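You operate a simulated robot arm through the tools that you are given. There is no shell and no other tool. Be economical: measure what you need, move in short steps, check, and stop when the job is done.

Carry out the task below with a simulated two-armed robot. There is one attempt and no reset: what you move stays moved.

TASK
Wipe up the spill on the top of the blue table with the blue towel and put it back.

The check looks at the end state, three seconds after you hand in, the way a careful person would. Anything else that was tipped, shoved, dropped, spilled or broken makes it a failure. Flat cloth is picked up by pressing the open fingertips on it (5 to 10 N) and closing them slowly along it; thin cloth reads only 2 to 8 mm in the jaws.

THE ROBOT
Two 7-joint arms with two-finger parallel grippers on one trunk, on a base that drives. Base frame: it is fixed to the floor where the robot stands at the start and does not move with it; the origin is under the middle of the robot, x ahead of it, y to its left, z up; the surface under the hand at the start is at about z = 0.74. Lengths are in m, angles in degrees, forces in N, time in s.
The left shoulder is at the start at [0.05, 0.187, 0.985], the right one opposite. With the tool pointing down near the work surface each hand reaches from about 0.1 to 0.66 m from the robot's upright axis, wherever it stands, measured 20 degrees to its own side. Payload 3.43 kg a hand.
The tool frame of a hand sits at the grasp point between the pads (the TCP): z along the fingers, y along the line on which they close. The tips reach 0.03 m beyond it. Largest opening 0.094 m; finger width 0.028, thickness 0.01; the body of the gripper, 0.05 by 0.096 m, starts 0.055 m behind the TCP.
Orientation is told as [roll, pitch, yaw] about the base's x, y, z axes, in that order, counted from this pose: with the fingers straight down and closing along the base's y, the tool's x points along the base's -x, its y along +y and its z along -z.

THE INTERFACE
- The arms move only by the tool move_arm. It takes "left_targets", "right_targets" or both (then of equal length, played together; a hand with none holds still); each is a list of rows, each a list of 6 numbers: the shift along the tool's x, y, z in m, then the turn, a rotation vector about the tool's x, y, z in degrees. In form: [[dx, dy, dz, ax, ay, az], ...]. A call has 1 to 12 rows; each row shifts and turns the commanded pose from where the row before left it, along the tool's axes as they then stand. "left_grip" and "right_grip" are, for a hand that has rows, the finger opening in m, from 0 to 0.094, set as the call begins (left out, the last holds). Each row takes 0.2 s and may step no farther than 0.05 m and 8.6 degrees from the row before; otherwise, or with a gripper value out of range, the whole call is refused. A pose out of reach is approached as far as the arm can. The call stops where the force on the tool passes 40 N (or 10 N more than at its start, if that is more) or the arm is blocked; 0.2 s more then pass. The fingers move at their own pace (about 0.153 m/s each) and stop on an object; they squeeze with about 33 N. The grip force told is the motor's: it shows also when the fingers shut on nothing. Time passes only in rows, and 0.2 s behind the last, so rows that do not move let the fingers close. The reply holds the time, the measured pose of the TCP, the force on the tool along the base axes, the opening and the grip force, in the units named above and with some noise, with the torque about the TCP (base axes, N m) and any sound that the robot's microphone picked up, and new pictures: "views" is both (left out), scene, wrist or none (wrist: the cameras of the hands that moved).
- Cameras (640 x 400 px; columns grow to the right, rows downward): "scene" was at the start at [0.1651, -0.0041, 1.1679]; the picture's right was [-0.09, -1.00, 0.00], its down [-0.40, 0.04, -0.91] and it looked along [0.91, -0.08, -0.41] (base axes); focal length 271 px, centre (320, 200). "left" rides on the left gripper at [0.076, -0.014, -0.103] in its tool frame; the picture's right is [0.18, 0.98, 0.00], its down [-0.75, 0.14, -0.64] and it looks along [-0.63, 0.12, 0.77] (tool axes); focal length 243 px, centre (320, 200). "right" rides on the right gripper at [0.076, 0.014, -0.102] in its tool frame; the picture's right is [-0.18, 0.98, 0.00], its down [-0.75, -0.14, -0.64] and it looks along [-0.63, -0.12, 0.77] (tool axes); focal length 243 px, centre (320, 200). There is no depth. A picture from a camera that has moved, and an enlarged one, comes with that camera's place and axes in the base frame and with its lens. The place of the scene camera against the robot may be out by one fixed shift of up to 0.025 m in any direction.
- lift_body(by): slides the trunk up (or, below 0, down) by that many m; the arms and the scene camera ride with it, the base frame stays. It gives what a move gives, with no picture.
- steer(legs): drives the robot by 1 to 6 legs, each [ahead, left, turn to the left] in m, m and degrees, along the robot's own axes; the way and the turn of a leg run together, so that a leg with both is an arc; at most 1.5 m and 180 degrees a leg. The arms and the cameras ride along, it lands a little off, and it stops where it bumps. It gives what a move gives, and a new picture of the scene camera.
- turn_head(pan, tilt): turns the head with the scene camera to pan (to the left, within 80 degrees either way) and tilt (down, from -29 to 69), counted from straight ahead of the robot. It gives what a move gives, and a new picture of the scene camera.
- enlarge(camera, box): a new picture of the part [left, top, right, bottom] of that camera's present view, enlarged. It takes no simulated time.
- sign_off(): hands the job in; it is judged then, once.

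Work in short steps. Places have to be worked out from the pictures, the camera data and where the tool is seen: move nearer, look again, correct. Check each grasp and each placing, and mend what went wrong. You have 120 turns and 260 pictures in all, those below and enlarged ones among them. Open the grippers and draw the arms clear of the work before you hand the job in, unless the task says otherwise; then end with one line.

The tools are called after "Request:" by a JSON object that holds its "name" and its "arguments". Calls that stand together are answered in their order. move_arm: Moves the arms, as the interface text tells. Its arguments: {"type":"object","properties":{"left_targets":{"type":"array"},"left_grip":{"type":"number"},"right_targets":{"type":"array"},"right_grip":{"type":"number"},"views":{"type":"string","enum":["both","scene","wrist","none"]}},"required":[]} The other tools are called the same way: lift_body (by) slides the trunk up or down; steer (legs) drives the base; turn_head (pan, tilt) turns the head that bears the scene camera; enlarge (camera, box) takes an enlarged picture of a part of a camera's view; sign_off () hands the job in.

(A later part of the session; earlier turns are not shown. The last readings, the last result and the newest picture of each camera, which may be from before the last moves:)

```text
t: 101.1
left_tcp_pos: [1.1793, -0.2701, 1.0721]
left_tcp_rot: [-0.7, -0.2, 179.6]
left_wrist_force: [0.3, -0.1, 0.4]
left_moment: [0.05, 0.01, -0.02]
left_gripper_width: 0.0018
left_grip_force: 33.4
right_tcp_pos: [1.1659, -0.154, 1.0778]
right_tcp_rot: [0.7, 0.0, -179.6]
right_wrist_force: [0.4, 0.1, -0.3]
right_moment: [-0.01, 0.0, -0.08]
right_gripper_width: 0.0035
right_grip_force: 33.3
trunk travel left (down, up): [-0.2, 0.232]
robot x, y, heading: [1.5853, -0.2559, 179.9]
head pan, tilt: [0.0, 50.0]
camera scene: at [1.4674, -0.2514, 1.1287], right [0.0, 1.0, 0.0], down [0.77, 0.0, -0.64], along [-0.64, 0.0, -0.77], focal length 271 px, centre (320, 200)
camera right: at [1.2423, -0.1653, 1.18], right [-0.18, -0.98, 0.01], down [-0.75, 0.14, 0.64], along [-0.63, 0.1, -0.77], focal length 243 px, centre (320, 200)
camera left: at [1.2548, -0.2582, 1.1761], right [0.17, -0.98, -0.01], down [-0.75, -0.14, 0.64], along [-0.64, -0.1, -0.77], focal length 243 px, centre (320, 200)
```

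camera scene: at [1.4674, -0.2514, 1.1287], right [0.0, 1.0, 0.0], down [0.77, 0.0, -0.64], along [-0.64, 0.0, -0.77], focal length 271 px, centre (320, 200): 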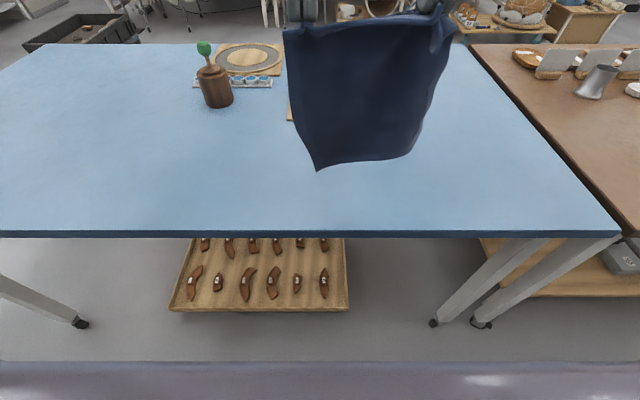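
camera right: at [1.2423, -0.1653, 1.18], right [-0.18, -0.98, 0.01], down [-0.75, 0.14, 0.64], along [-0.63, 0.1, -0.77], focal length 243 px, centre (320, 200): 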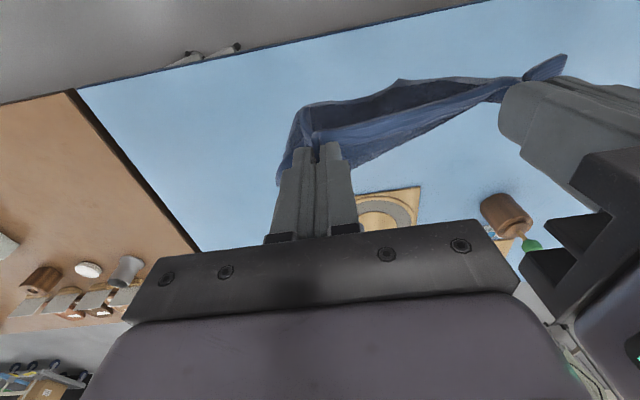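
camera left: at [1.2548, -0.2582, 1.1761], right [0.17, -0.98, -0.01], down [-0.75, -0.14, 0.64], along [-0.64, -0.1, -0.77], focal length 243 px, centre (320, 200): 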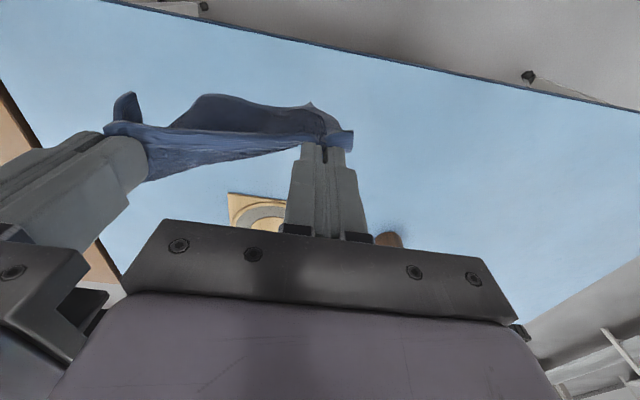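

The towel hides the spot. I raise the trunk, back off and slide left a little on the way home, then look.

Request:
{"name": "lift_body", "arguments": {"by": 0.08}}

Request:
{"name": "steer", "arguments": {"legs": [[-0.13, 0, 0], [0, 0.3, 0]]}}

Request:
{"name": "turn_head", "arguments": {"pan": -35, "tilt": 45}}

```text
t: 102.2
left_tcp_pos: [1.1787, -0.2699, 1.1521]
left_tcp_rot: [-0.7, -0.2, 179.6]
left_wrist_force: [-0.5, 0.2, 0.1]
left_moment: [-0.01, 0.01, -0.01]
left_gripper_width: 0.0017
left_grip_force: 33.6
right_tcp_pos: [1.1658, -0.1529, 1.1572]
right_tcp_rot: [0.8, 0.0, -179.6]
right_wrist_force: [-0.7, -0.4, -0.6]
right_moment: [-0.06, -0.01, -0.08]
right_gripper_width: 0.0033
right_grip_force: 32.7
trunk travel left (down, up): [-0.28, 0.152]
robot x, y, heading: [1.5869, -0.2527, 180.3]
head pan, tilt: [0.0, 50.0]
```

```text
t: 106.3
left_tcp_pos: [1.3103, -0.573, 1.1531]
left_tcp_rot: [-0.8, -0.1, 179.9]
left_wrist_force: [-1.2, 0.5, 0.2]
left_moment: [0.0, -0.01, 0.03]
left_gripper_width: 0.0017
left_grip_force: 33.0
right_tcp_pos: [1.2963, -0.4562, 1.1566]
right_tcp_rot: [0.8, -0.1, -179.2]
right_wrist_force: [0.5, -0.8, 0.2]
right_moment: [-0.04, -0.01, -0.01]
right_gripper_width: 0.0033
right_grip_force: 33.1
trunk travel left (down, up): [-0.28, 0.152]
robot x, y, heading: [1.7149, -0.5581, -179.5]
head pan, tilt: [0.0, 50.0]
camera scene: at [1.5982, -0.5518, 1.2087], right [-0.01, 1.0, 0.0], down [0.77, 0.01, -0.64], along [-0.64, -0.01, -0.77], focal length 271 px, centre (320, 200)
```

scene: 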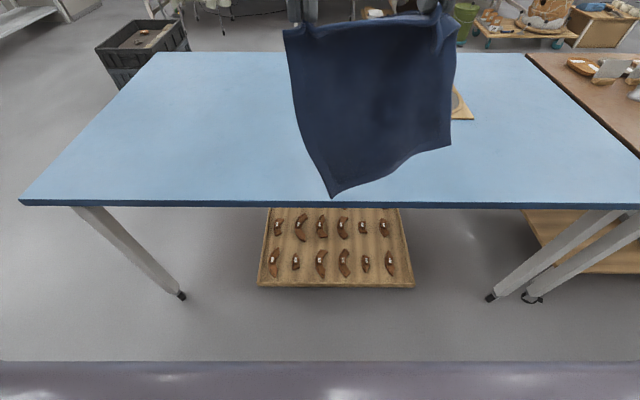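

```text
t: 107.3
left_tcp_pos: [1.3096, -0.5734, 1.1531]
left_tcp_rot: [-0.7, -0.2, 179.9]
left_wrist_force: [-0.5, 0.4, -0.8]
left_moment: [-0.01, -0.04, 0.03]
left_gripper_width: 0.0018
left_grip_force: 33.1
right_tcp_pos: [1.2956, -0.4565, 1.1565]
right_tcp_rot: [0.7, 0.0, -179.1]
right_wrist_force: [0.7, 0.1, -0.2]
right_moment: [-0.04, -0.06, -0.04]
right_gripper_width: 0.0032
right_grip_force: 32.9
trunk travel left (down, up): [-0.28, 0.152]
robot x, y, heading: [1.7198, -0.5523, -179.8]
head pan, tilt: [-35.0, 45.0]
camera scene: at [1.6081, -0.505, 1.2156], right [0.57, 0.82, 0.0], down [0.58, -0.4, -0.71], along [-0.58, 0.4, -0.71], focal length 271 px, centre (320, 200)
```

scene: 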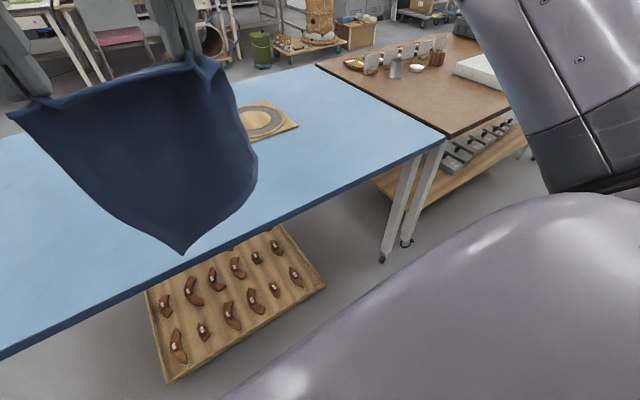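

The spill location projects to about (277, 171), which is visible now. I enlarge it.

Request:
{"name": "enlarge", "arguments": {"camera": "scene", "box": [240, 135, 336, 195]}}

```text
6.67 times, centred on (288, 165) of scene
camera zoom: at [1.6081, -0.505, 1.2156], right [0.57, 0.82, 0.0], down [0.58, -0.4, -0.71], along [-0.58, 0.4, -0.71], focal length 1808 px, centre (533, 433)
```

zoom: 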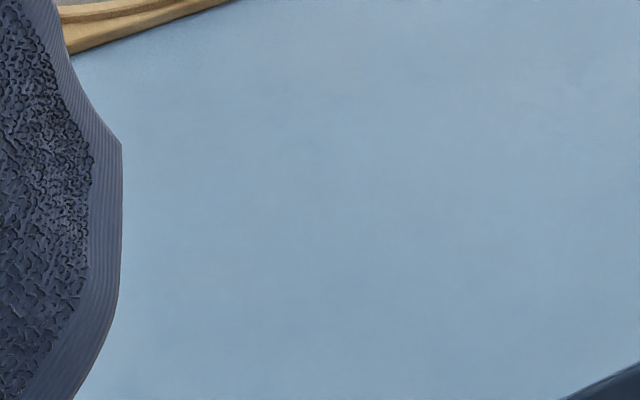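

The spill seems gone. I continue left to where I saw it clearly before and compare from the same viewpoint.

Request:
{"name": "steer", "arguments": {"legs": [[0, 0.36, 0]]}}

Request:
{"name": "turn_head", "arguments": {"pan": -30, "tilt": 40}}

Request:
{"name": "enlarge", "arguments": {"camera": "scene", "box": [350, 120, 450, 182]}}

```text
t: 111.1
left_tcp_pos: [1.3126, -0.9341, 1.1528]
left_tcp_rot: [-0.6, -0.2, 179.8]
left_wrist_force: [-1.4, 0.3, -0.2]
left_moment: [-0.01, 0.03, 0.01]
left_gripper_width: 0.0018
left_grip_force: 32.6
right_tcp_pos: [1.2986, -0.8164, 1.1551]
right_tcp_rot: [0.7, -0.1, -179.3]
right_wrist_force: [0.2, 0.2, -0.3]
right_moment: [0.0, -0.02, -0.03]
right_gripper_width: 0.0034
right_grip_force: 33.1
trunk travel left (down, up): [-0.28, 0.152]
robot x, y, heading: [1.7214, -0.914, -179.6]
head pan, tilt: [-35.0, 45.0]
camera scene: at [1.6107, -0.8663, 1.2156], right [0.57, 0.82, 0.0], down [0.58, -0.4, -0.71], along [-0.58, 0.4, -0.71], focal length 271 px, centre (320, 200)
```

scene: 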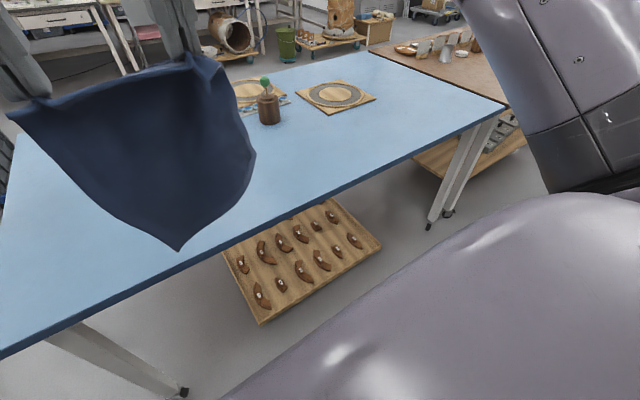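

```text
t: 111.7
left_tcp_pos: [1.3109, -0.9329, 1.1535]
left_tcp_rot: [-0.8, -0.2, 179.8]
left_wrist_force: [-0.8, 0.2, -1.2]
left_moment: [0.01, 0.0, 0.01]
left_gripper_width: 0.0016
left_grip_force: 33.0
right_tcp_pos: [1.2997, -0.8168, 1.1564]
right_tcp_rot: [0.7, 0.0, -179.2]
right_wrist_force: [1.4, 0.1, 0.9]
right_moment: [-0.03, -0.01, -0.05]
right_gripper_width: 0.0035
right_grip_force: 33.1
trunk travel left (down, up): [-0.28, 0.152]
robot x, y, heading: [1.7169, -0.9113, -179.7]
head pan, tilt: [-30.0, 40.0]
camera scene: at [1.6037, -0.8704, 1.2228], right [0.5, 0.87, 0.0], down [0.56, -0.32, -0.77], along [-0.66, 0.38, -0.64], focal length 271 px, centre (320, 200)
```

scene: 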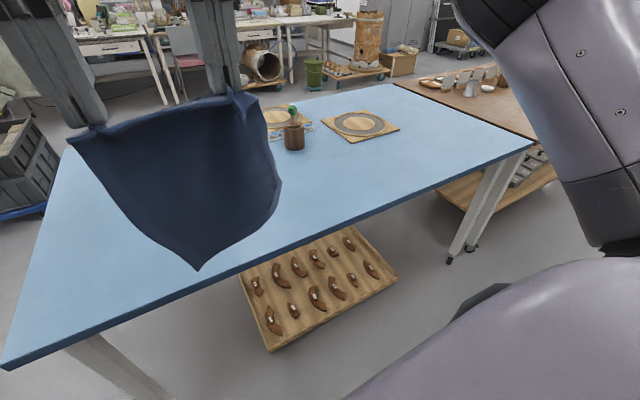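

```text
6.40 times, centred on (400, 151) of scene
camera zoom: at [1.6037, -0.8704, 1.2228], right [0.5, 0.87, 0.0], down [0.56, -0.32, -0.77], along [-0.66, 0.38, -0.64], focal length 1736 px, centre (-192, 514)
```

zoom: 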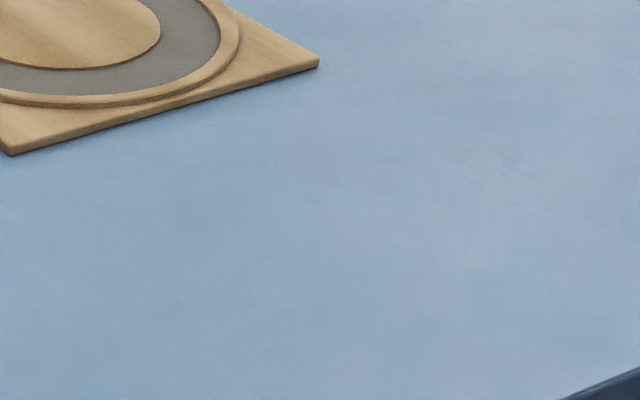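

The spill is completely gone and nothing else has moved. I return the same way: left along the aisle, turn back to face +x.

Request:
{"name": "steer", "arguments": {"legs": [[0, 1.0, 0], [0, 0, -90], [0, 0, -90]]}}

```text
t: 128.6
left_tcp_pos: [2.153, -1.8881, 1.1524]
left_tcp_rot: [-0.7, -0.1, 4.1]
left_wrist_force: [0.3, 0.2, -0.3]
left_moment: [-0.02, 0.0, 0.03]
left_gripper_width: 0.0018
left_grip_force: 32.9
right_tcp_pos: [2.1735, -2.0013, 1.1584]
right_tcp_rot: [0.7, 0.0, 5.1]
right_wrist_force: [-0.7, 0.2, 0.1]
right_moment: [0.03, 0.0, 0.11]
right_gripper_width: 0.0033
right_grip_force: 33.1
trunk travel left (down, up): [-0.28, 0.152]
robot x, y, heading: [1.7412, -1.9372, 4.8]
head pan, tilt: [-30.0, 40.0]
camera scene: at [1.8949, -1.9632, 1.2229], right [-0.43, -0.9, 0.0], down [-0.58, 0.28, -0.77], along [0.69, -0.33, -0.64], focal length 271 px, centre (320, 200)
```

scene: 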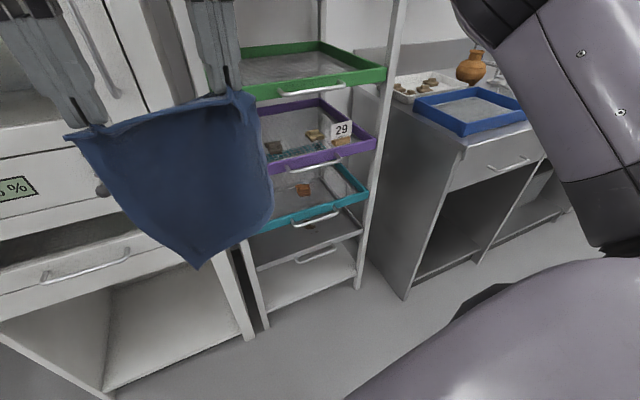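

Heading is 4.8° off; I correct it while backing away and drive back along the table's right end.

Request:
{"name": "steer", "arguments": {"legs": [[-0.1, 0, -4.8], [-0.64, 0, 0]]}}

Request:
{"name": "turn_head", "arguments": {"pan": 0, "tilt": 30}}

```text
t: 132.9
left_tcp_pos: [1.4083, -1.9249, 1.1523]
left_tcp_rot: [-0.7, -0.3, -1.5]
left_wrist_force: [-0.2, -0.7, -0.4]
left_moment: [-0.03, -0.04, 0.04]
left_gripper_width: 0.0013
left_grip_force: 33.0
right_tcp_pos: [1.4185, -2.0403, 1.1561]
right_tcp_rot: [0.6, 0.1, -0.5]
right_wrist_force: [0.3, 0.2, -0.4]
right_moment: [-0.02, -0.04, 0.1]
right_gripper_width: 0.0035
right_grip_force: 32.2
trunk travel left (down, up): [-0.28, 0.152]
robot x, y, heading: [0.9956, -1.932, -0.7]
head pan, tilt: [-30.0, 40.0]
camera scene: at [1.1444, -1.9729, 1.2229], right [-0.51, -0.86, 0.0], down [-0.55, 0.33, -0.77], along [0.66, -0.39, -0.64], focal length 271 px, centre (320, 200)
```

scene: 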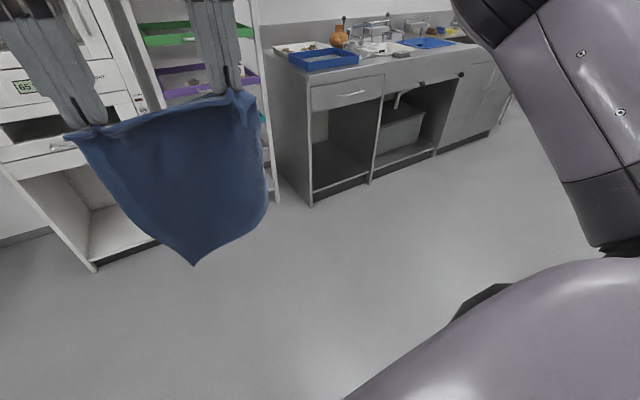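

```text
t: 133.9
left_tcp_pos: [1.4085, -1.9248, 1.152]
left_tcp_rot: [-0.6, -0.1, -1.4]
left_wrist_force: [0.4, -0.2, -0.1]
left_moment: [-0.01, 0.02, 0.03]
left_gripper_width: 0.0017
left_grip_force: 33.5
right_tcp_pos: [1.4197, -2.0394, 1.1569]
right_tcp_rot: [0.7, 0.0, -0.5]
right_wrist_force: [0.2, 0.1, -0.7]
right_moment: [0.03, 0.02, 0.04]
right_gripper_width: 0.0032
right_grip_force: 33.2
trunk travel left (down, up): [-0.28, 0.152]
robot x, y, heading: [0.9991, -1.9318, -0.8]
head pan, tilt: [0.0, 30.0]
camera scene: at [1.1622, -1.9308, 1.2382], right [-0.02, -1.0, 0.0], down [-0.5, 0.01, -0.87], along [0.87, -0.01, -0.5], focal length 271 px, centre (320, 200)
```

scene: 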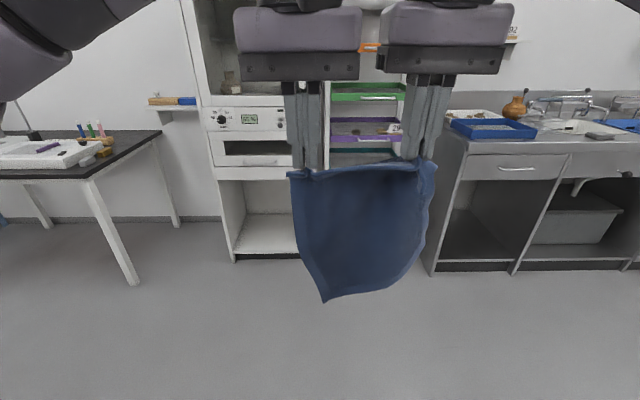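

I back up along the end of the table and round its front corner, keeping forward of the crate.

Request:
{"name": "steer", "arguments": {"legs": [[-0.6, 0, 0.8], [-0.31, 0.15, 0], [-0.03, 0.32, 0]]}}

```text
t: 142.2
left_tcp_pos: [0.4391, -1.4454, 1.1528]
left_tcp_rot: [-0.6, -0.1, 0.6]
left_wrist_force: [0.1, 0.5, 0.7]
left_moment: [-0.02, -0.04, 0.07]
left_gripper_width: 0.0019
left_grip_force: 33.2
right_tcp_pos: [0.4561, -1.5611, 1.1566]
right_tcp_rot: [0.8, -0.1, 1.6]
right_wrist_force: [-0.5, 0.1, -0.3]
right_moment: [-0.01, -0.03, 0.11]
right_gripper_width: 0.0035
right_grip_force: 33.1
trunk travel left (down, up): [-0.28, 0.152]
robot x, y, heading: [0.0328, -1.4671, 0.9]
head pan, tilt: [0.0, 30.0]
camera scene: at [0.1944, -1.461, 1.2382], right [0.02, -1.0, 0.0], down [-0.5, -0.01, -0.87], along [0.87, 0.02, -0.5], focal length 271 px, centre (320, 200)
```

scene: 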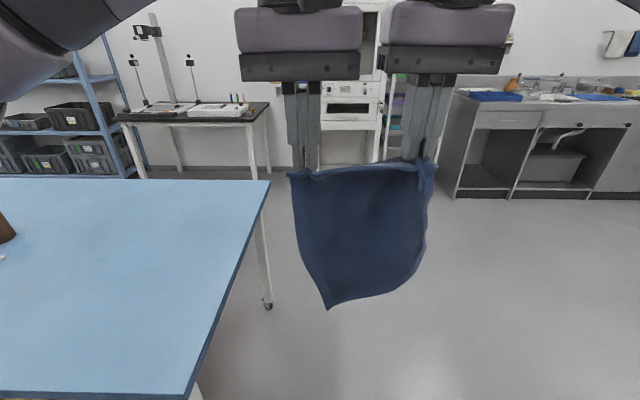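

The corner is clear. I slide left along the front back to the towel's original place.

Request:
{"name": "steer", "arguments": {"legs": [[-0.03, 0.8, -0.9], [0, 0.76, 0]]}}

Request:
{"name": "turn_head", "arguments": {"pan": 0, "tilt": 50}}

```text
t: 156.5
left_tcp_pos: [0.4235, 0.1176, 1.1527]
left_tcp_rot: [-0.7, -0.2, -2.7]
left_wrist_force: [-0.5, -0.3, -0.7]
left_moment: [-0.04, 0.01, 0.07]
left_gripper_width: 0.0021
left_grip_force: 33.4
right_tcp_pos: [0.4314, 0.0001, 1.1565]
right_tcp_rot: [0.7, 0.0, -1.7]
right_wrist_force: [-0.1, -0.3, -0.8]
right_moment: [0.01, 0.01, 0.12]
right_gripper_width: 0.0034
right_grip_force: 33.1
trunk travel left (down, up): [-0.28, 0.152]
robot x, y, heading: [0.0094, 0.1158, -2.1]
head pan, tilt: [0.0, 30.0]
camera scene: at [0.1764, 0.1162, 1.2382], right [-0.04, -1.0, 0.0], down [-0.5, 0.02, -0.87], along [0.87, -0.03, -0.5], focal length 271 px, centre (320, 200)
```

scene: 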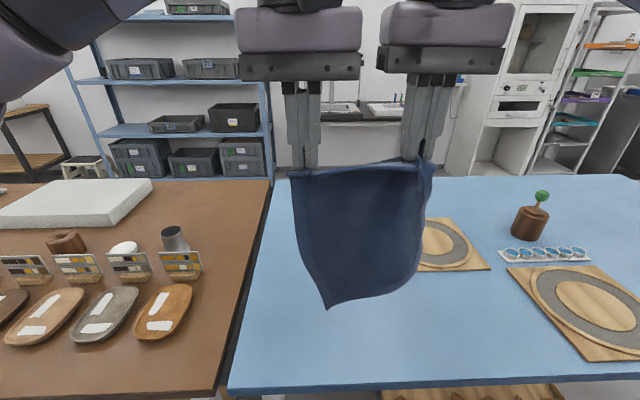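

```text
t: 157.3
left_tcp_pos: [0.4229, 0.118, 1.1531]
left_tcp_rot: [-0.6, -0.2, -2.8]
left_wrist_force: [1.3, 0.1, -0.8]
left_moment: [0.02, 0.0, 0.03]
left_gripper_width: 0.0016
left_grip_force: 33.6
right_tcp_pos: [0.4321, 0.001, 1.1578]
right_tcp_rot: [0.8, 0.0, -1.6]
right_wrist_force: [0.0, -0.3, -0.8]
right_moment: [0.01, 0.02, 0.09]
right_gripper_width: 0.0036
right_grip_force: 32.6
trunk travel left (down, up): [-0.28, 0.152]
robot x, y, heading: [0.0125, 0.1195, -2.3]
head pan, tilt: [0.0, 50.0]
camera scene: at [0.163, 0.1166, 1.2087], right [-0.04, -1.0, 0.0], down [-0.77, 0.03, -0.64], along [0.64, -0.02, -0.77], focal length 271 px, centre (320, 200)
```

scene: 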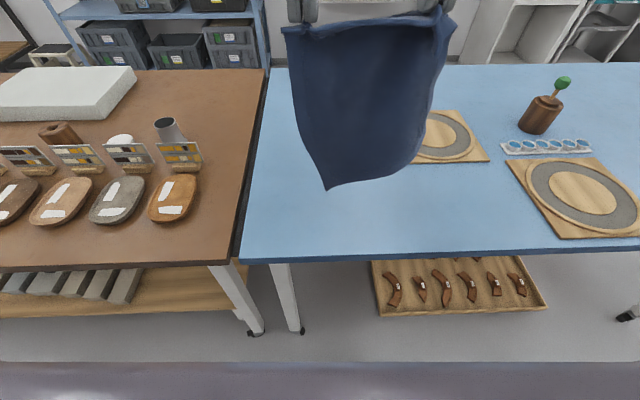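

Back in front of the original spot with a -2.2° heading error. I correct the heading and step 4 cm closer before laying the towel.

Request:
{"name": "steer", "arguments": {"legs": [[0.04, 0, 2.2]]}}

```text
t: 158.2
left_tcp_pos: [0.4639, 0.1336, 1.1529]
left_tcp_rot: [-0.7, -0.2, -0.4]
left_wrist_force: [0.4, 0.3, 0.0]
left_moment: [0.01, 0.0, 0.01]
left_gripper_width: 0.0017
left_grip_force: 32.9
right_tcp_pos: [0.4757, 0.0157, 1.1563]
right_tcp_rot: [0.8, -0.1, 0.5]
right_wrist_force: [0.4, 0.0, -0.6]
right_moment: [0.05, -0.01, 0.09]
right_gripper_width: 0.0034
right_grip_force: 32.8
trunk travel left (down, up): [-0.28, 0.152]
robot x, y, heading: [0.0538, 0.1148, 0.4]
head pan, tilt: [0.0, 50.0]
camera scene: at [0.2032, 0.1213, 1.2086], right [0.0, -1.0, 0.0], down [-0.77, 0.0, -0.64], along [0.64, 0.0, -0.77], focal length 271 px, centre (320, 200)
```

scene: 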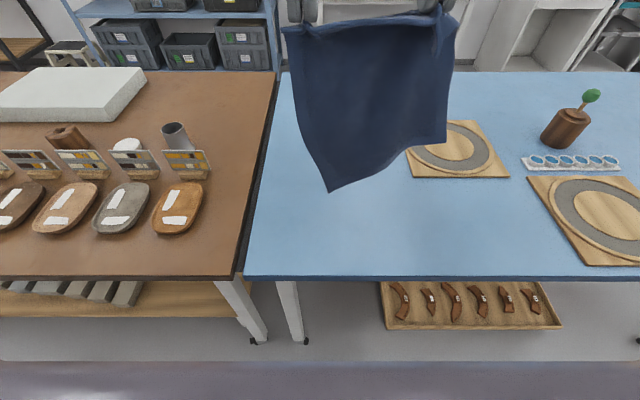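

I extend the hands forward while tilting the fingers ahead 40° for extra reach, keeping height, to bring the hanging edge above the towel's original far edge (x ≈ 0.79).

Request:
{"name": "move_arm", "arguments": {"left_targets": [[-0.03, 0.003, 0, 0, -8, 0], [-0.0297, 0.003, 0.0042, 0, -8, 0], [-0.0288, 0.003, 0.0083, 0, -8, 0], [-0.0274, 0, 0.0122, 0, -8, 0], [-0.0254, 0, 0.0159, 0, -8, 0], [-0.0306, 0, 0.0257, 0, 0, 0], [-0.0306, 0, 0.0257, 0, 0, 0], [-0.0306, 0, 0.0257, 0, 0, 0], [-0.0306, 0, 0.0257, 0, 0, 0]], "right_targets": [[-0.03, 0.003, 0, 0, -8, 0], [-0.0297, 0.003, 0.0042, 0, -8, 0], [-0.0288, 0.003, 0.0083, 0, -8, 0], [-0.0274, 0, 0.0122, 0, -8, 0], [-0.0254, 0, 0.0159, 0, -8, 0], [-0.0306, 0, 0.0257, 0, 0, 0], [-0.0306, 0, 0.0257, 0, 0, 0], [-0.0306, 0, 0.0257, 0, 0, 0], [-0.0306, 0, 0.0257, 0, 0, 0]]}}

```text
t: 160.0
left_tcp_pos: [0.6998, 0.1231, 1.1527]
left_tcp_rot: [2.7, -40.6, -5.7]
left_wrist_force: [-0.4, 6.5, -0.5]
left_moment: [-0.39, -0.06, -0.06]
left_gripper_width: 0.0018
left_grip_force: 33.2
left hand out of reach, approached as far as the arm can: row 8
right_tcp_pos: [0.7256, 0.0255, 1.1572]
right_tcp_rot: [-1.4, -39.8, 2.0]
right_wrist_force: [0.0, -6.6, -0.5]
right_moment: [0.34, 0.02, 0.32]
right_gripper_width: 0.0035
right_grip_force: 33.3
right hand out of reach, approached as far as the arm can: row 8
trunk travel left (down, up): [-0.28, 0.152]
robot x, y, heading: [0.0527, 0.116, -0.1]
head pan, tilt: [0.0, 50.0]
stopped in row 8 (left hand): the force on the tool passed its limit at 66 N (the readings are from after the stop); the commanded pose is now the measured one
camera scene: at [0.2023, 0.1211, 1.2087], right [0.0, -1.0, 0.0], down [-0.77, 0.0, -0.64], along [0.64, 0.0, -0.77], focal length 271 px, centre (320, 200)
camera right: at [0.6003, 0.0382, 1.1865], right [0.12, 0.99, 0.1], down [0.17, -0.12, 0.98], along [0.98, -0.1, -0.18], focal length 243 px, centre (320, 200)
camera left: at [0.5749, 0.1147, 1.18], right [-0.07, 0.99, -0.08], down [0.16, 0.09, 0.98], along [0.98, 0.06, -0.17], focal length 243 px, centre (320, 200)
```

scene: 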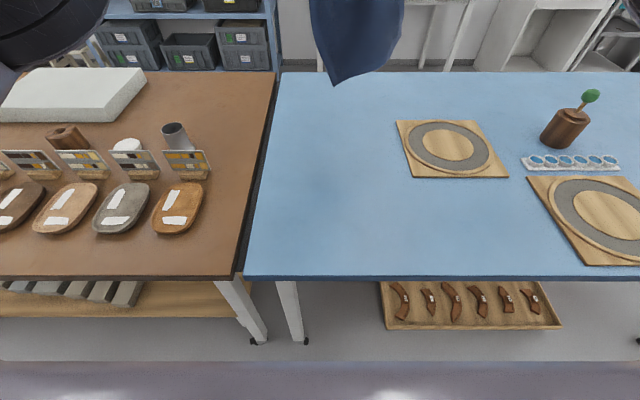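
right: 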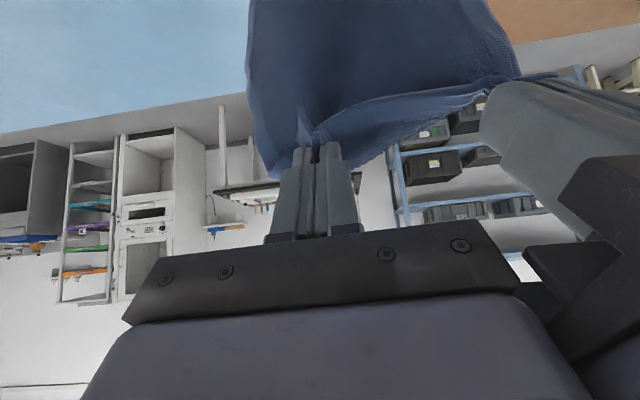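
left: 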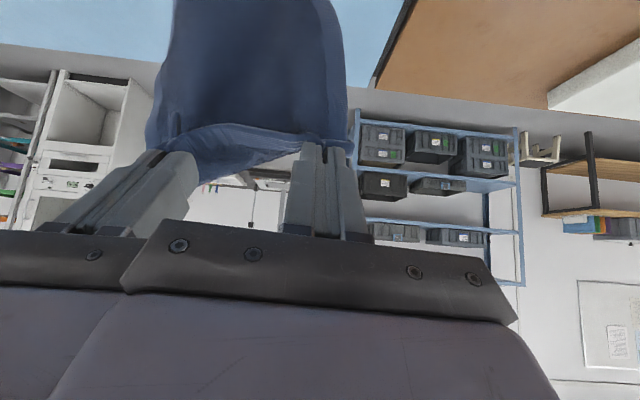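

The grippers brushed each other (only 98 mm apart) at the reach limit. I spread them slightly and lower the hands while moving a bit further forward.

Request:
{"name": "move_arm", "arguments": {"left_targets": [[0.0193, 0.008, 0.023, 0, 0, 0], [0.0078, 0.004, 0.0326, 0, 0, 0], [0.0078, 0.002, 0.0326, 0, 0, 0], [0.0078, 0, 0.0326, 0, 0, 0]], "right_targets": [[0.0193, -0.003, 0.023, 0, 0, 0], [0.0116, 0, 0.0294, 0, 0, 0], [0.0116, 0, 0.0294, 0, 0, 0], [0.0116, 0, 0.0294, 0, 0, 0]]}}

```text
t: 161.0
left_tcp_pos: [0.7488, 0.1338, 1.0332]
left_tcp_rot: [2.8, -40.6, -6.0]
left_wrist_force: [0.3, -0.4, 0.0]
left_moment: [-0.03, 0.03, 0.08]
left_gripper_width: 0.0017
left_grip_force: 33.3
right_tcp_pos: [0.7529, 0.0224, 1.0359]
right_tcp_rot: [-1.4, -39.9, 2.3]
right_wrist_force: [-0.7, -0.5, -0.2]
right_moment: [0.02, 0.03, 0.05]
right_gripper_width: 0.0034
right_grip_force: 33.2
trunk travel left (down, up): [-0.28, 0.152]
robot x, y, heading: [0.0542, 0.1194, 0.2]
head pan, tilt: [0.0, 50.0]
camera scene: at [0.203, 0.121, 1.2087], right [0.0, -1.0, 0.0], down [-0.77, 0.0, -0.64], along [0.64, 0.0, -0.77], focal length 271 px, centre (320, 200)
camera right: at [0.6282, 0.0358, 1.0651], right [0.12, 0.99, 0.1], down [0.17, -0.12, 0.98], along [0.98, -0.1, -0.18], focal length 243 px, centre (320, 200)
camera left: at [0.6229, 0.128, 1.061], right [-0.07, 0.99, -0.08], down [0.16, 0.09, 0.98], along [0.98, 0.05, -0.17], focal length 243 px, centre (320, 200)
```

scene: 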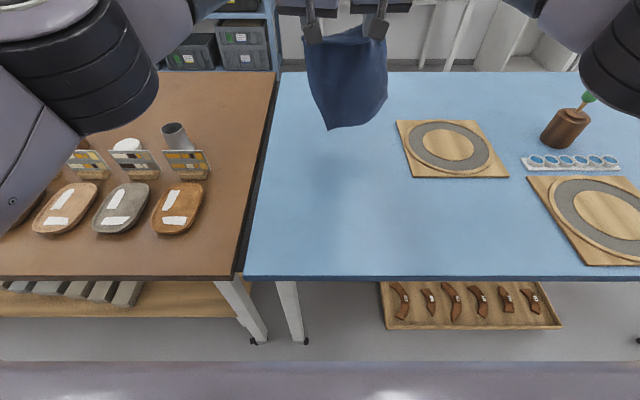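
right: 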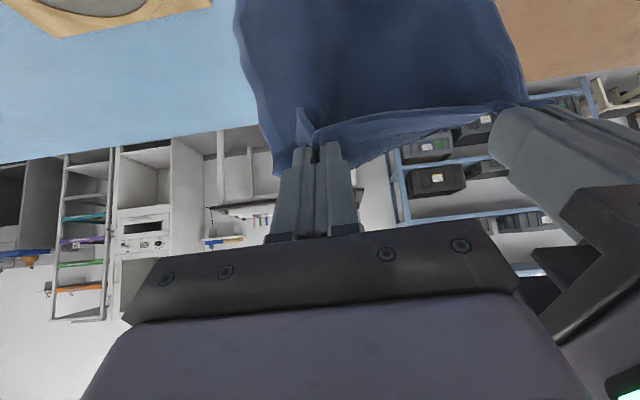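
left: 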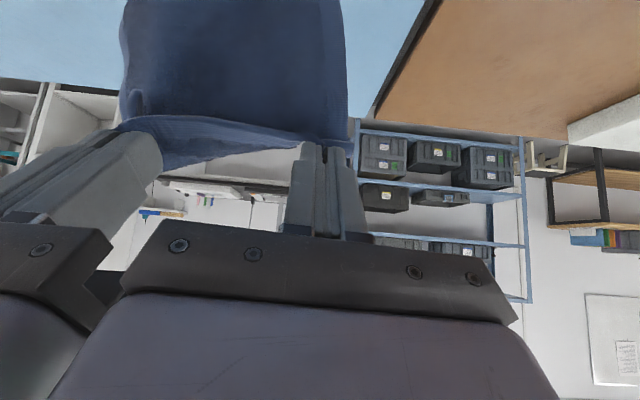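

The bottom hangs at z ≈ 0.82 near x ≈ 0.76. I lower 8 cm more with a little forward motion so the free edge touches down near x ≈ 0.79.

Request:
{"name": "move_arm", "arguments": {"left_targets": [[0.0097, 0.003, 0.0271, 0, 0, 0], [0.0097, 0.003, 0.0271, 0, 0, 0], [0.0097, 0.002, 0.0271, 0, 0, 0]], "right_targets": [[0.0097, 0.001, 0.0271, 0, 0, 0], [0.0097, 0.001, 0.0271, 0, 0, 0], [0.0097, 0.001, 0.0271, 0, 0, 0]], "views": "scene"}}

```text
t: 161.8
left_tcp_pos: [0.7683, 0.1453, 0.967]
left_tcp_rot: [2.8, -40.6, -5.9]
left_wrist_force: [0.5, -0.2, -0.7]
left_moment: [-0.09, 0.01, 0.01]
left_gripper_width: 0.0015
left_grip_force: 33.4
left hand out of reach, approached as far as the arm can: row 2, 3
right_tcp_pos: [0.7827, 0.0286, 0.9544]
right_tcp_rot: [-1.4, -39.9, 2.4]
right_wrist_force: [-0.2, 0.7, 0.0]
right_moment: [0.03, 0.01, 0.09]
right_gripper_width: 0.0035
right_grip_force: 33.0
trunk travel left (down, up): [-0.28, 0.152]
robot x, y, heading: [0.0523, 0.1154, -0.0]
head pan, tilt: [0.0, 50.0]
camera scene: at [0.2025, 0.1217, 1.2087], right [0.0, -1.0, 0.0], down [-0.77, 0.0, -0.64], along [0.64, 0.0, -0.77], focal length 271 px, centre (320, 200)
```

scene: 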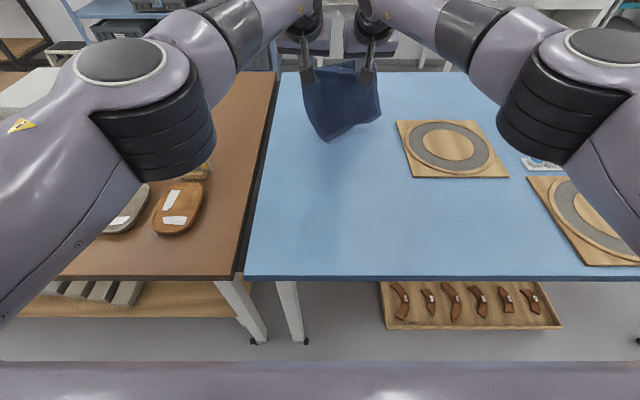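

The free edge is touching down near x ≈ 0.79. Now I sweep the hands back and down while untilting, laying the towel toward me.

Request:
{"name": "move_arm", "arguments": {"left_targets": [[0.0269, 0, -0.0069, 0, 8, 0], [0.036, 0, 0.0011, 0, 8, 0], [0.0422, 0, 0.0086, 0, 8, 0], [0.0419, 0, 0.0192, 0, 8, 0], [0.0389, 0, 0.0248, 0, 8, 0], [0.03, 0, 0.025, 0, 0, 0], [0.025, 0, 0.015, 0, 0, 0]], "right_targets": [[0.0269, 0, -0.0069, 0, 8, 0], [0.036, 0, 0.0011, 0, 8, 0], [0.0422, 0, 0.0086, 0, 8, 0], [0.0419, 0, 0.0192, 0, 8, 0], [0.0389, 0, 0.0248, 0, 8, 0], [0.03, 0, 0.025, 0, 0, 0], [0.025, 0, 0.015, 0, 0, 0]]}}

```text
t: 163.0
left_tcp_pos: [0.617, 0.1549, 0.8856]
left_tcp_rot: [0.8, -2.5, -4.9]
left_wrist_force: [2.2, -14.1, -5.3]
left_moment: [-0.42, -0.1, 0.14]
left_gripper_width: 0.0016
left_grip_force: 32.9
left hand out of reach, approached as far as the arm can: row 1
right_tcp_pos: [0.6261, 0.0323, 0.8492]
right_tcp_rot: [0.7, -1.8, 2.6]
right_wrist_force: [-2.5, 15.0, 5.3]
right_moment: [0.52, 0.09, -0.03]
right_gripper_width: 0.0034
right_grip_force: 33.1
trunk travel left (down, up): [-0.28, 0.152]
robot x, y, heading: [0.0546, 0.122, 0.1]
head pan, tilt: [0.0, 50.0]
stopped in row 6 (left hand): the force on the tool passed its limit at 41 N (the readings are from after the stop); the commanded pose is now the measured one
camera scene: at [0.2023, 0.1213, 1.2088], right [0.0, -1.0, 0.0], down [-0.77, 0.0, -0.64], along [0.64, 0.0, -0.77], focal length 271 px, centre (320, 200)
camera right: at [0.5473, 0.0421, 0.9495], right [0.14, 0.99, 0.02], down [0.74, -0.12, 0.66], along [0.66, -0.08, -0.75], focal length 243 px, centre (320, 200)
camera left: at [0.5336, 0.1459, 0.9849], right [-0.1, 1.0, 0.01], down [0.73, 0.07, 0.68], along [0.67, 0.07, -0.74], focal length 243 px, centre (320, 200)
```

scene: 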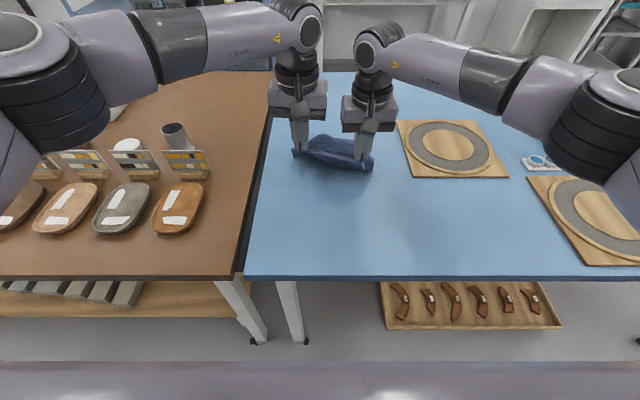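
right: 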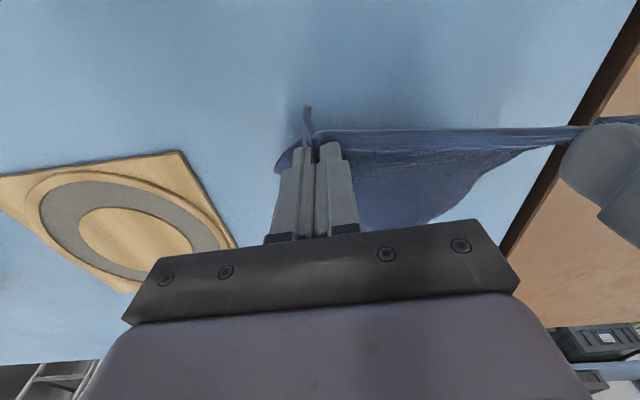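
left: 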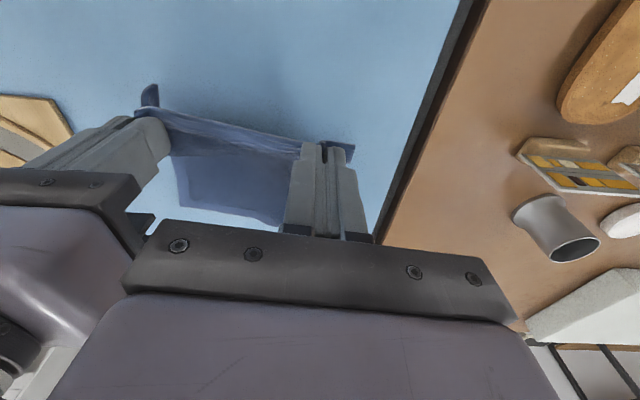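

The hands are at different heights with 15 N of tension after that stop. I level the left hand, straighten both, then finish the sweep down to the near-edge position.

Request:
{"name": "move_arm", "arguments": {"left_targets": [[0, -0.006, 0.02, 0, 2.5, -5], [0, 0, 0.016, 0, 0, 0], [0.017, -0.001, 0.016, 0, 0, 0], [0.017, -0.001, 0.016, 0, 0, 0], [0.017, 0, 0.016, 0, 0, 0], [0.016, 0, 0.014, 0, 0, 0]], "right_targets": [[0, 0.001, 0, 0, 1.8, 2.6], [0, 0, 0, 0, 0, 0], [0.018, -0.001, 0.016, 0, 0, 0], [0.018, -0.001, 0.016, 0, 0, 0], [0.018, 0, 0.016, 0, 0, 0], [0.017, 0, 0.014, 0, 0, 0]]}}

```text
t: 164.4
left_tcp_pos: [0.5509, 0.1487, 0.7867]
left_tcp_rot: [1.1, -0.1, 0.3]
left_wrist_force: [0.2, -4.2, 0.3]
left_moment: [-0.21, -0.01, 0.04]
left_gripper_width: 0.0017
left_grip_force: 33.0
right_tcp_pos: [0.5574, 0.0239, 0.7863]
right_tcp_rot: [0.2, 0.1, -0.4]
right_wrist_force: [-0.5, 3.9, 0.3]
right_moment: [0.15, 0.02, 0.05]
right_gripper_width: 0.0035
right_grip_force: 33.5
trunk travel left (down, up): [-0.28, 0.152]
robot x, y, heading: [0.0523, 0.1171, 0.1]
head pan, tilt: [0.0, 50.0]
camera scene: at [0.2025, 0.1212, 1.2087], right [0.0, -1.0, 0.0], down [-0.77, 0.0, -0.64], along [0.64, 0.0, -0.77], focal length 271 px, centre (320, 200)
camera right: at [0.4807, 0.0403, 0.889], right [0.19, 0.98, 0.0], down [0.75, -0.15, 0.64], along [0.63, -0.12, -0.77], focal length 243 px, centre (320, 200)
camera left: at [0.4735, 0.1326, 0.8892], right [-0.19, 0.98, 0.02], down [0.75, 0.13, 0.65], along [0.63, 0.14, -0.76], focal length 243 px, centre (320, 200)
```

scene: 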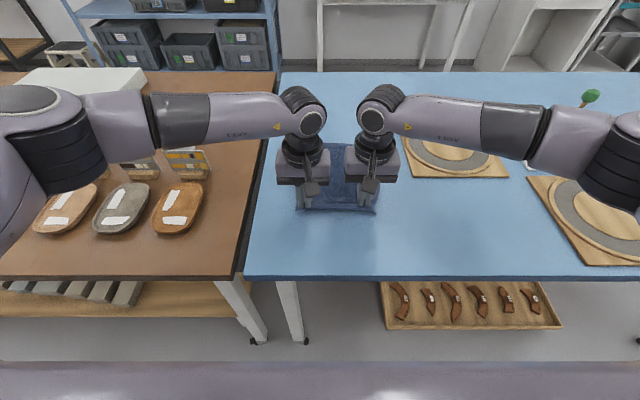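
right: 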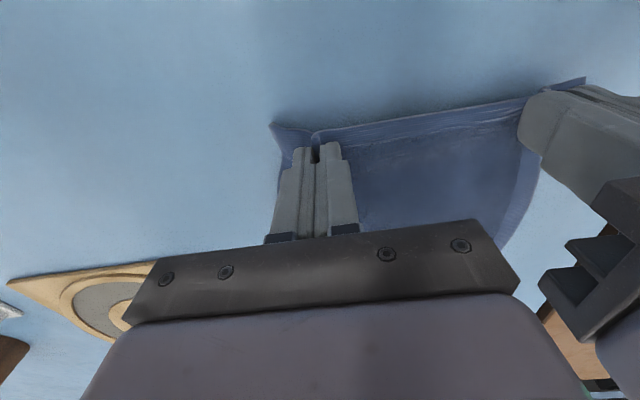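
left: 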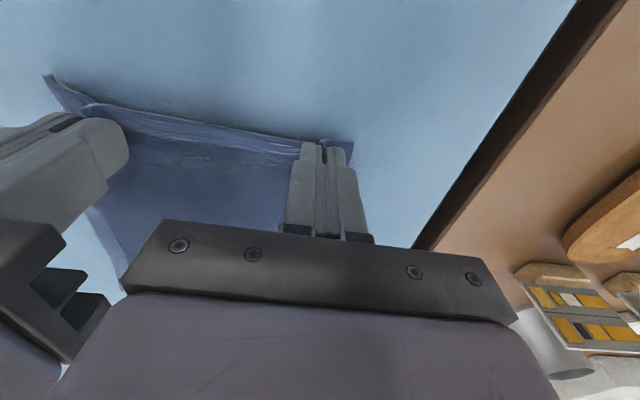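

It lies flat with its far edge around x ≈ 0.78. I lower to the table, then open the fingers to 4 cm to spread the pinched folds.

Request:
{"name": "move_arm", "arguments": {"left_targets": [[0, 0, 0.006, 0, 0, 0], [0, 0, 0.005, 0, 0, 0]], "right_targets": [[0, 0, 0.006, 0, 0, 0], [0, 0, 0.005, 0, 0, 0]], "views": "none"}}

Request:
{"name": "move_arm", "arguments": {"left_targets": [[0, 0, 0, 0, 0, 0], [0, 0, 0, 0, 0, 0]], "right_targets": [[0, 0, 0, 0, 0, 0], [0, 0, 0, 0, 0, 0]], "left_grip": 0.036, "right_grip": 0.036, "views": "wrist"}}

```text
t: 165.0
left_tcp_pos: [0.5512, 0.1515, 0.7771]
left_tcp_rot: [1.1, -0.1, 0.3]
left_wrist_force: [0.5, -3.3, 0.3]
left_moment: [-0.11, -0.03, 0.05]
left_gripper_width: 0.0016
left_grip_force: 32.9
right_tcp_pos: [0.5569, 0.0272, 0.7753]
right_tcp_rot: [0.2, 0.1, -0.4]
right_wrist_force: [0.0, 4.6, 2.7]
right_moment: [0.1, -0.05, 0.05]
right_gripper_width: 0.0034
right_grip_force: 33.5
trunk travel left (down, up): [-0.28, 0.152]
robot x, y, heading: [0.0513, 0.1135, -0.0]
head pan, tilt: [0.0, 50.0]
```

```text
t: 165.6
left_tcp_pos: [0.5515, 0.1501, 0.7772]
left_tcp_rot: [1.1, -0.1, 0.3]
left_wrist_force: [-0.8, -0.4, 0.2]
left_moment: [0.0, 0.01, -0.01]
left_gripper_width: 0.0359
left_grip_force: 0.0
right_tcp_pos: [0.5578, 0.0259, 0.775]
right_tcp_rot: [0.1, 0.2, -0.4]
right_wrist_force: [0.1, -0.5, 1.2]
right_moment: [-0.05, 0.04, 0.0]
right_gripper_width: 0.0357
right_grip_force: 0.1
trunk travel left (down, up): [-0.28, 0.152]
robot x, y, heading: [0.0541, 0.1124, 0.2]
head pan, tilt: [0.0, 50.0]
camera right: at [0.4814, 0.0415, 0.8777], right [0.19, 0.98, 0.0], down [0.75, -0.15, 0.64], along [0.63, -0.12, -0.77], focal length 243 px, centre (320, 200)
camera left: at [0.4743, 0.1337, 0.879], right [-0.19, 0.98, 0.02], down [0.75, 0.13, 0.65], along [0.63, 0.14, -0.76], focal length 243 px, centre (320, 200)
```

right: 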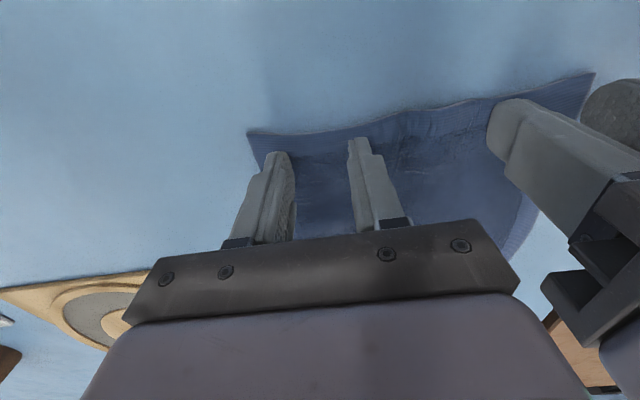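
left: 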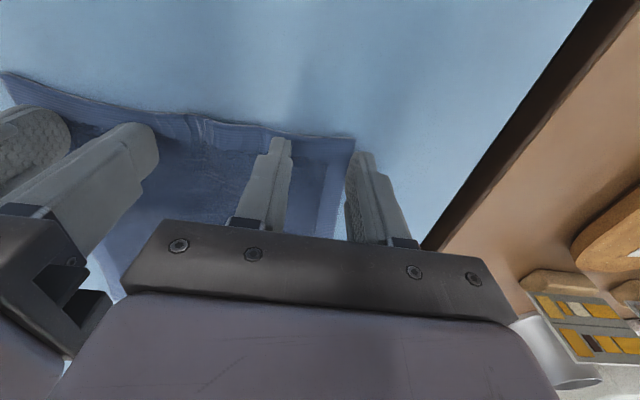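

Released, and the folds opened out. I lift both hands straight up and draw them back to look at the result.

Request:
{"name": "move_arm", "arguments": {"left_targets": [[0, 0, -0.02, 0, 0, 0], [0, 0, -0.03, 0, 0, 0], [0, 0, -0.04, 0, 0, 0], [0, 0, -0.04, 0, 0, 0], [0.02, 0.02, -0.04, 0, 0, 0], [0.03, 0.02, -0.04, 0, 0, 0], [0.03, 0.02, -0.04, 0, 0, 0], [0.03, 0.02, 0, 0, 0, 0]], "right_targets": [[0, 0, -0.02, 0, 0, 0], [0, 0, -0.03, 0, 0, 0], [0, 0, -0.04, 0, 0, 0], [0, 0, -0.04, 0, 0, 0], [0.02, -0.04, -0.04, 0, 0, 0], [0.03, -0.04, -0.04, 0, 0, 0], [0.03, -0.04, -0.04, 0, 0, 0], [0.03, -0.04, 0, 0, 0, 0]]}}

```text
refused: row 5 steps farther than a row can; nothing moved
```

Request:
{"name": "move_arm", "arguments": {"left_targets": [[0, 0, -0.02, 0, 0, 0], [0, 0, -0.03, 0, 0, 0], [0, 0, -0.04, 0, 0, 0], [0, 0, -0.04, 0, 0, 0], [0.02, 0.015, -0.03, 0, 0, 0], [0.03, 0.015, -0.03, 0, 0, 0], [0.03, 0.015, -0.03, 0, 0, 0], [0.03, 0.015, 0, 0, 0, 0]], "right_targets": [[0, 0, -0.02, 0, 0, 0], [0, 0, -0.03, 0, 0, 0], [0, 0, -0.04, 0, 0, 0], [0, 0, -0.04, 0, 0, 0], [0.02, -0.025, -0.03, 0, 0, 0], [0.025, -0.025, -0.03, 0, 0, 0], [0.025, -0.025, -0.03, 0, 0, 0], [0.03, -0.025, 0, 0, 0, 0]]}}

```text
t: 167.4
left_tcp_pos: [0.4409, 0.208, 0.9959]
left_tcp_rot: [1.0, -0.2, 0.3]
left_wrist_force: [0.2, 1.0, 1.0]
left_moment: [-0.01, -0.01, 0.0]
left_gripper_width: 0.0361
left_grip_force: 0.1
right_tcp_pos: [0.4563, -0.0741, 0.9979]
right_tcp_rot: [0.2, 0.0, -0.4]
right_wrist_force: [0.3, -0.4, -0.3]
right_moment: [-0.02, 0.01, 0.01]
right_gripper_width: 0.036
right_grip_force: 0.1
trunk travel left (down, up): [-0.28, 0.152]
robot x, y, heading: [0.054, 0.1173, -0.1]
head pan, tilt: [0.0, 50.0]
camera scene: at [0.2022, 0.1211, 1.2087], right [0.0, -1.0, 0.0], down [-0.77, 0.0, -0.64], along [0.64, 0.0, -0.77], focal length 271 px, centre (320, 200)
camera right: at [0.3798, -0.0585, 1.1004], right [0.19, 0.98, 0.0], down [0.75, -0.15, 0.64], along [0.63, -0.12, -0.77], focal length 243 px, centre (320, 200)
camera left: at [0.3647, 0.1915, 1.0985], right [-0.19, 0.98, 0.02], down [0.75, 0.13, 0.65], along [0.63, 0.14, -0.76], focal length 243 px, centre (320, 200)
```

scene: 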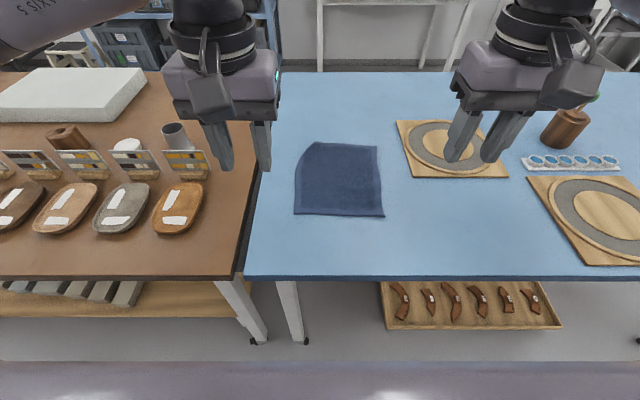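
right: 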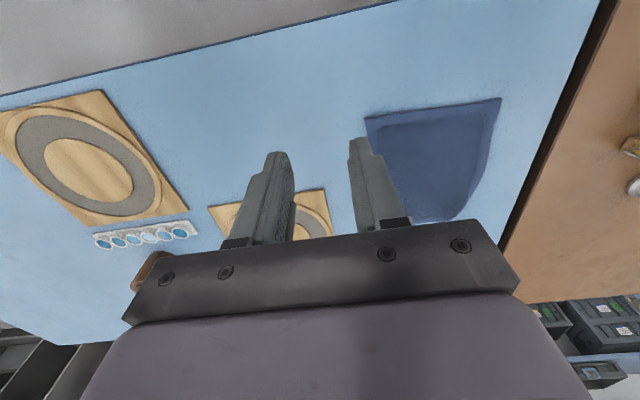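
left: 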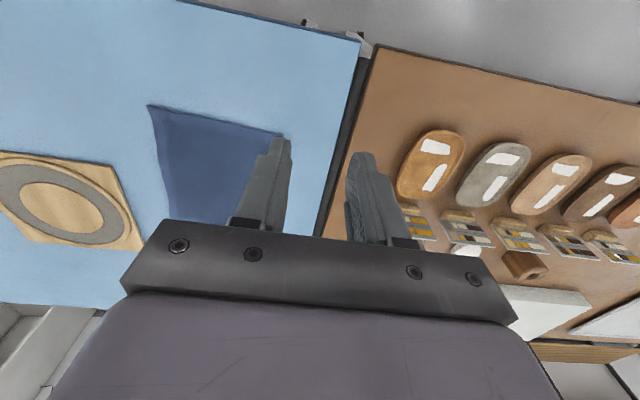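

The towel is back nearly exactly where it was; the far-left corner looks rounded. I enlarge it.

Request:
{"name": "enlarge", "arguments": {"camera": "scene", "box": [270, 125, 414, 225]}}

```text
4.00 times, centred on (342, 175) of scene
camera zoom: at [0.2022, 0.1211, 1.2087], right [0.0, -1.0, 0.0], down [-0.77, 0.0, -0.64], along [0.64, 0.0, -0.77], focal length 1085 px, centre (232, 300)
```

zoom: 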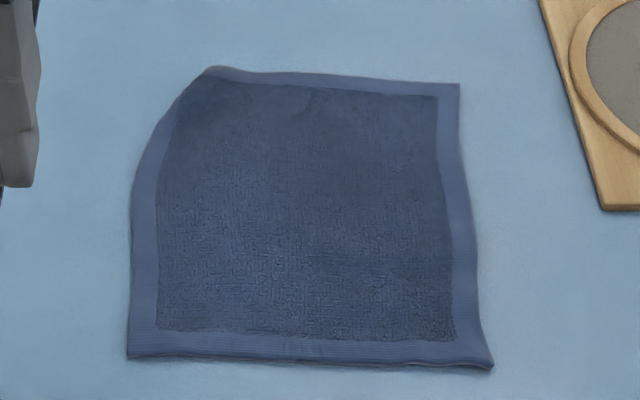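

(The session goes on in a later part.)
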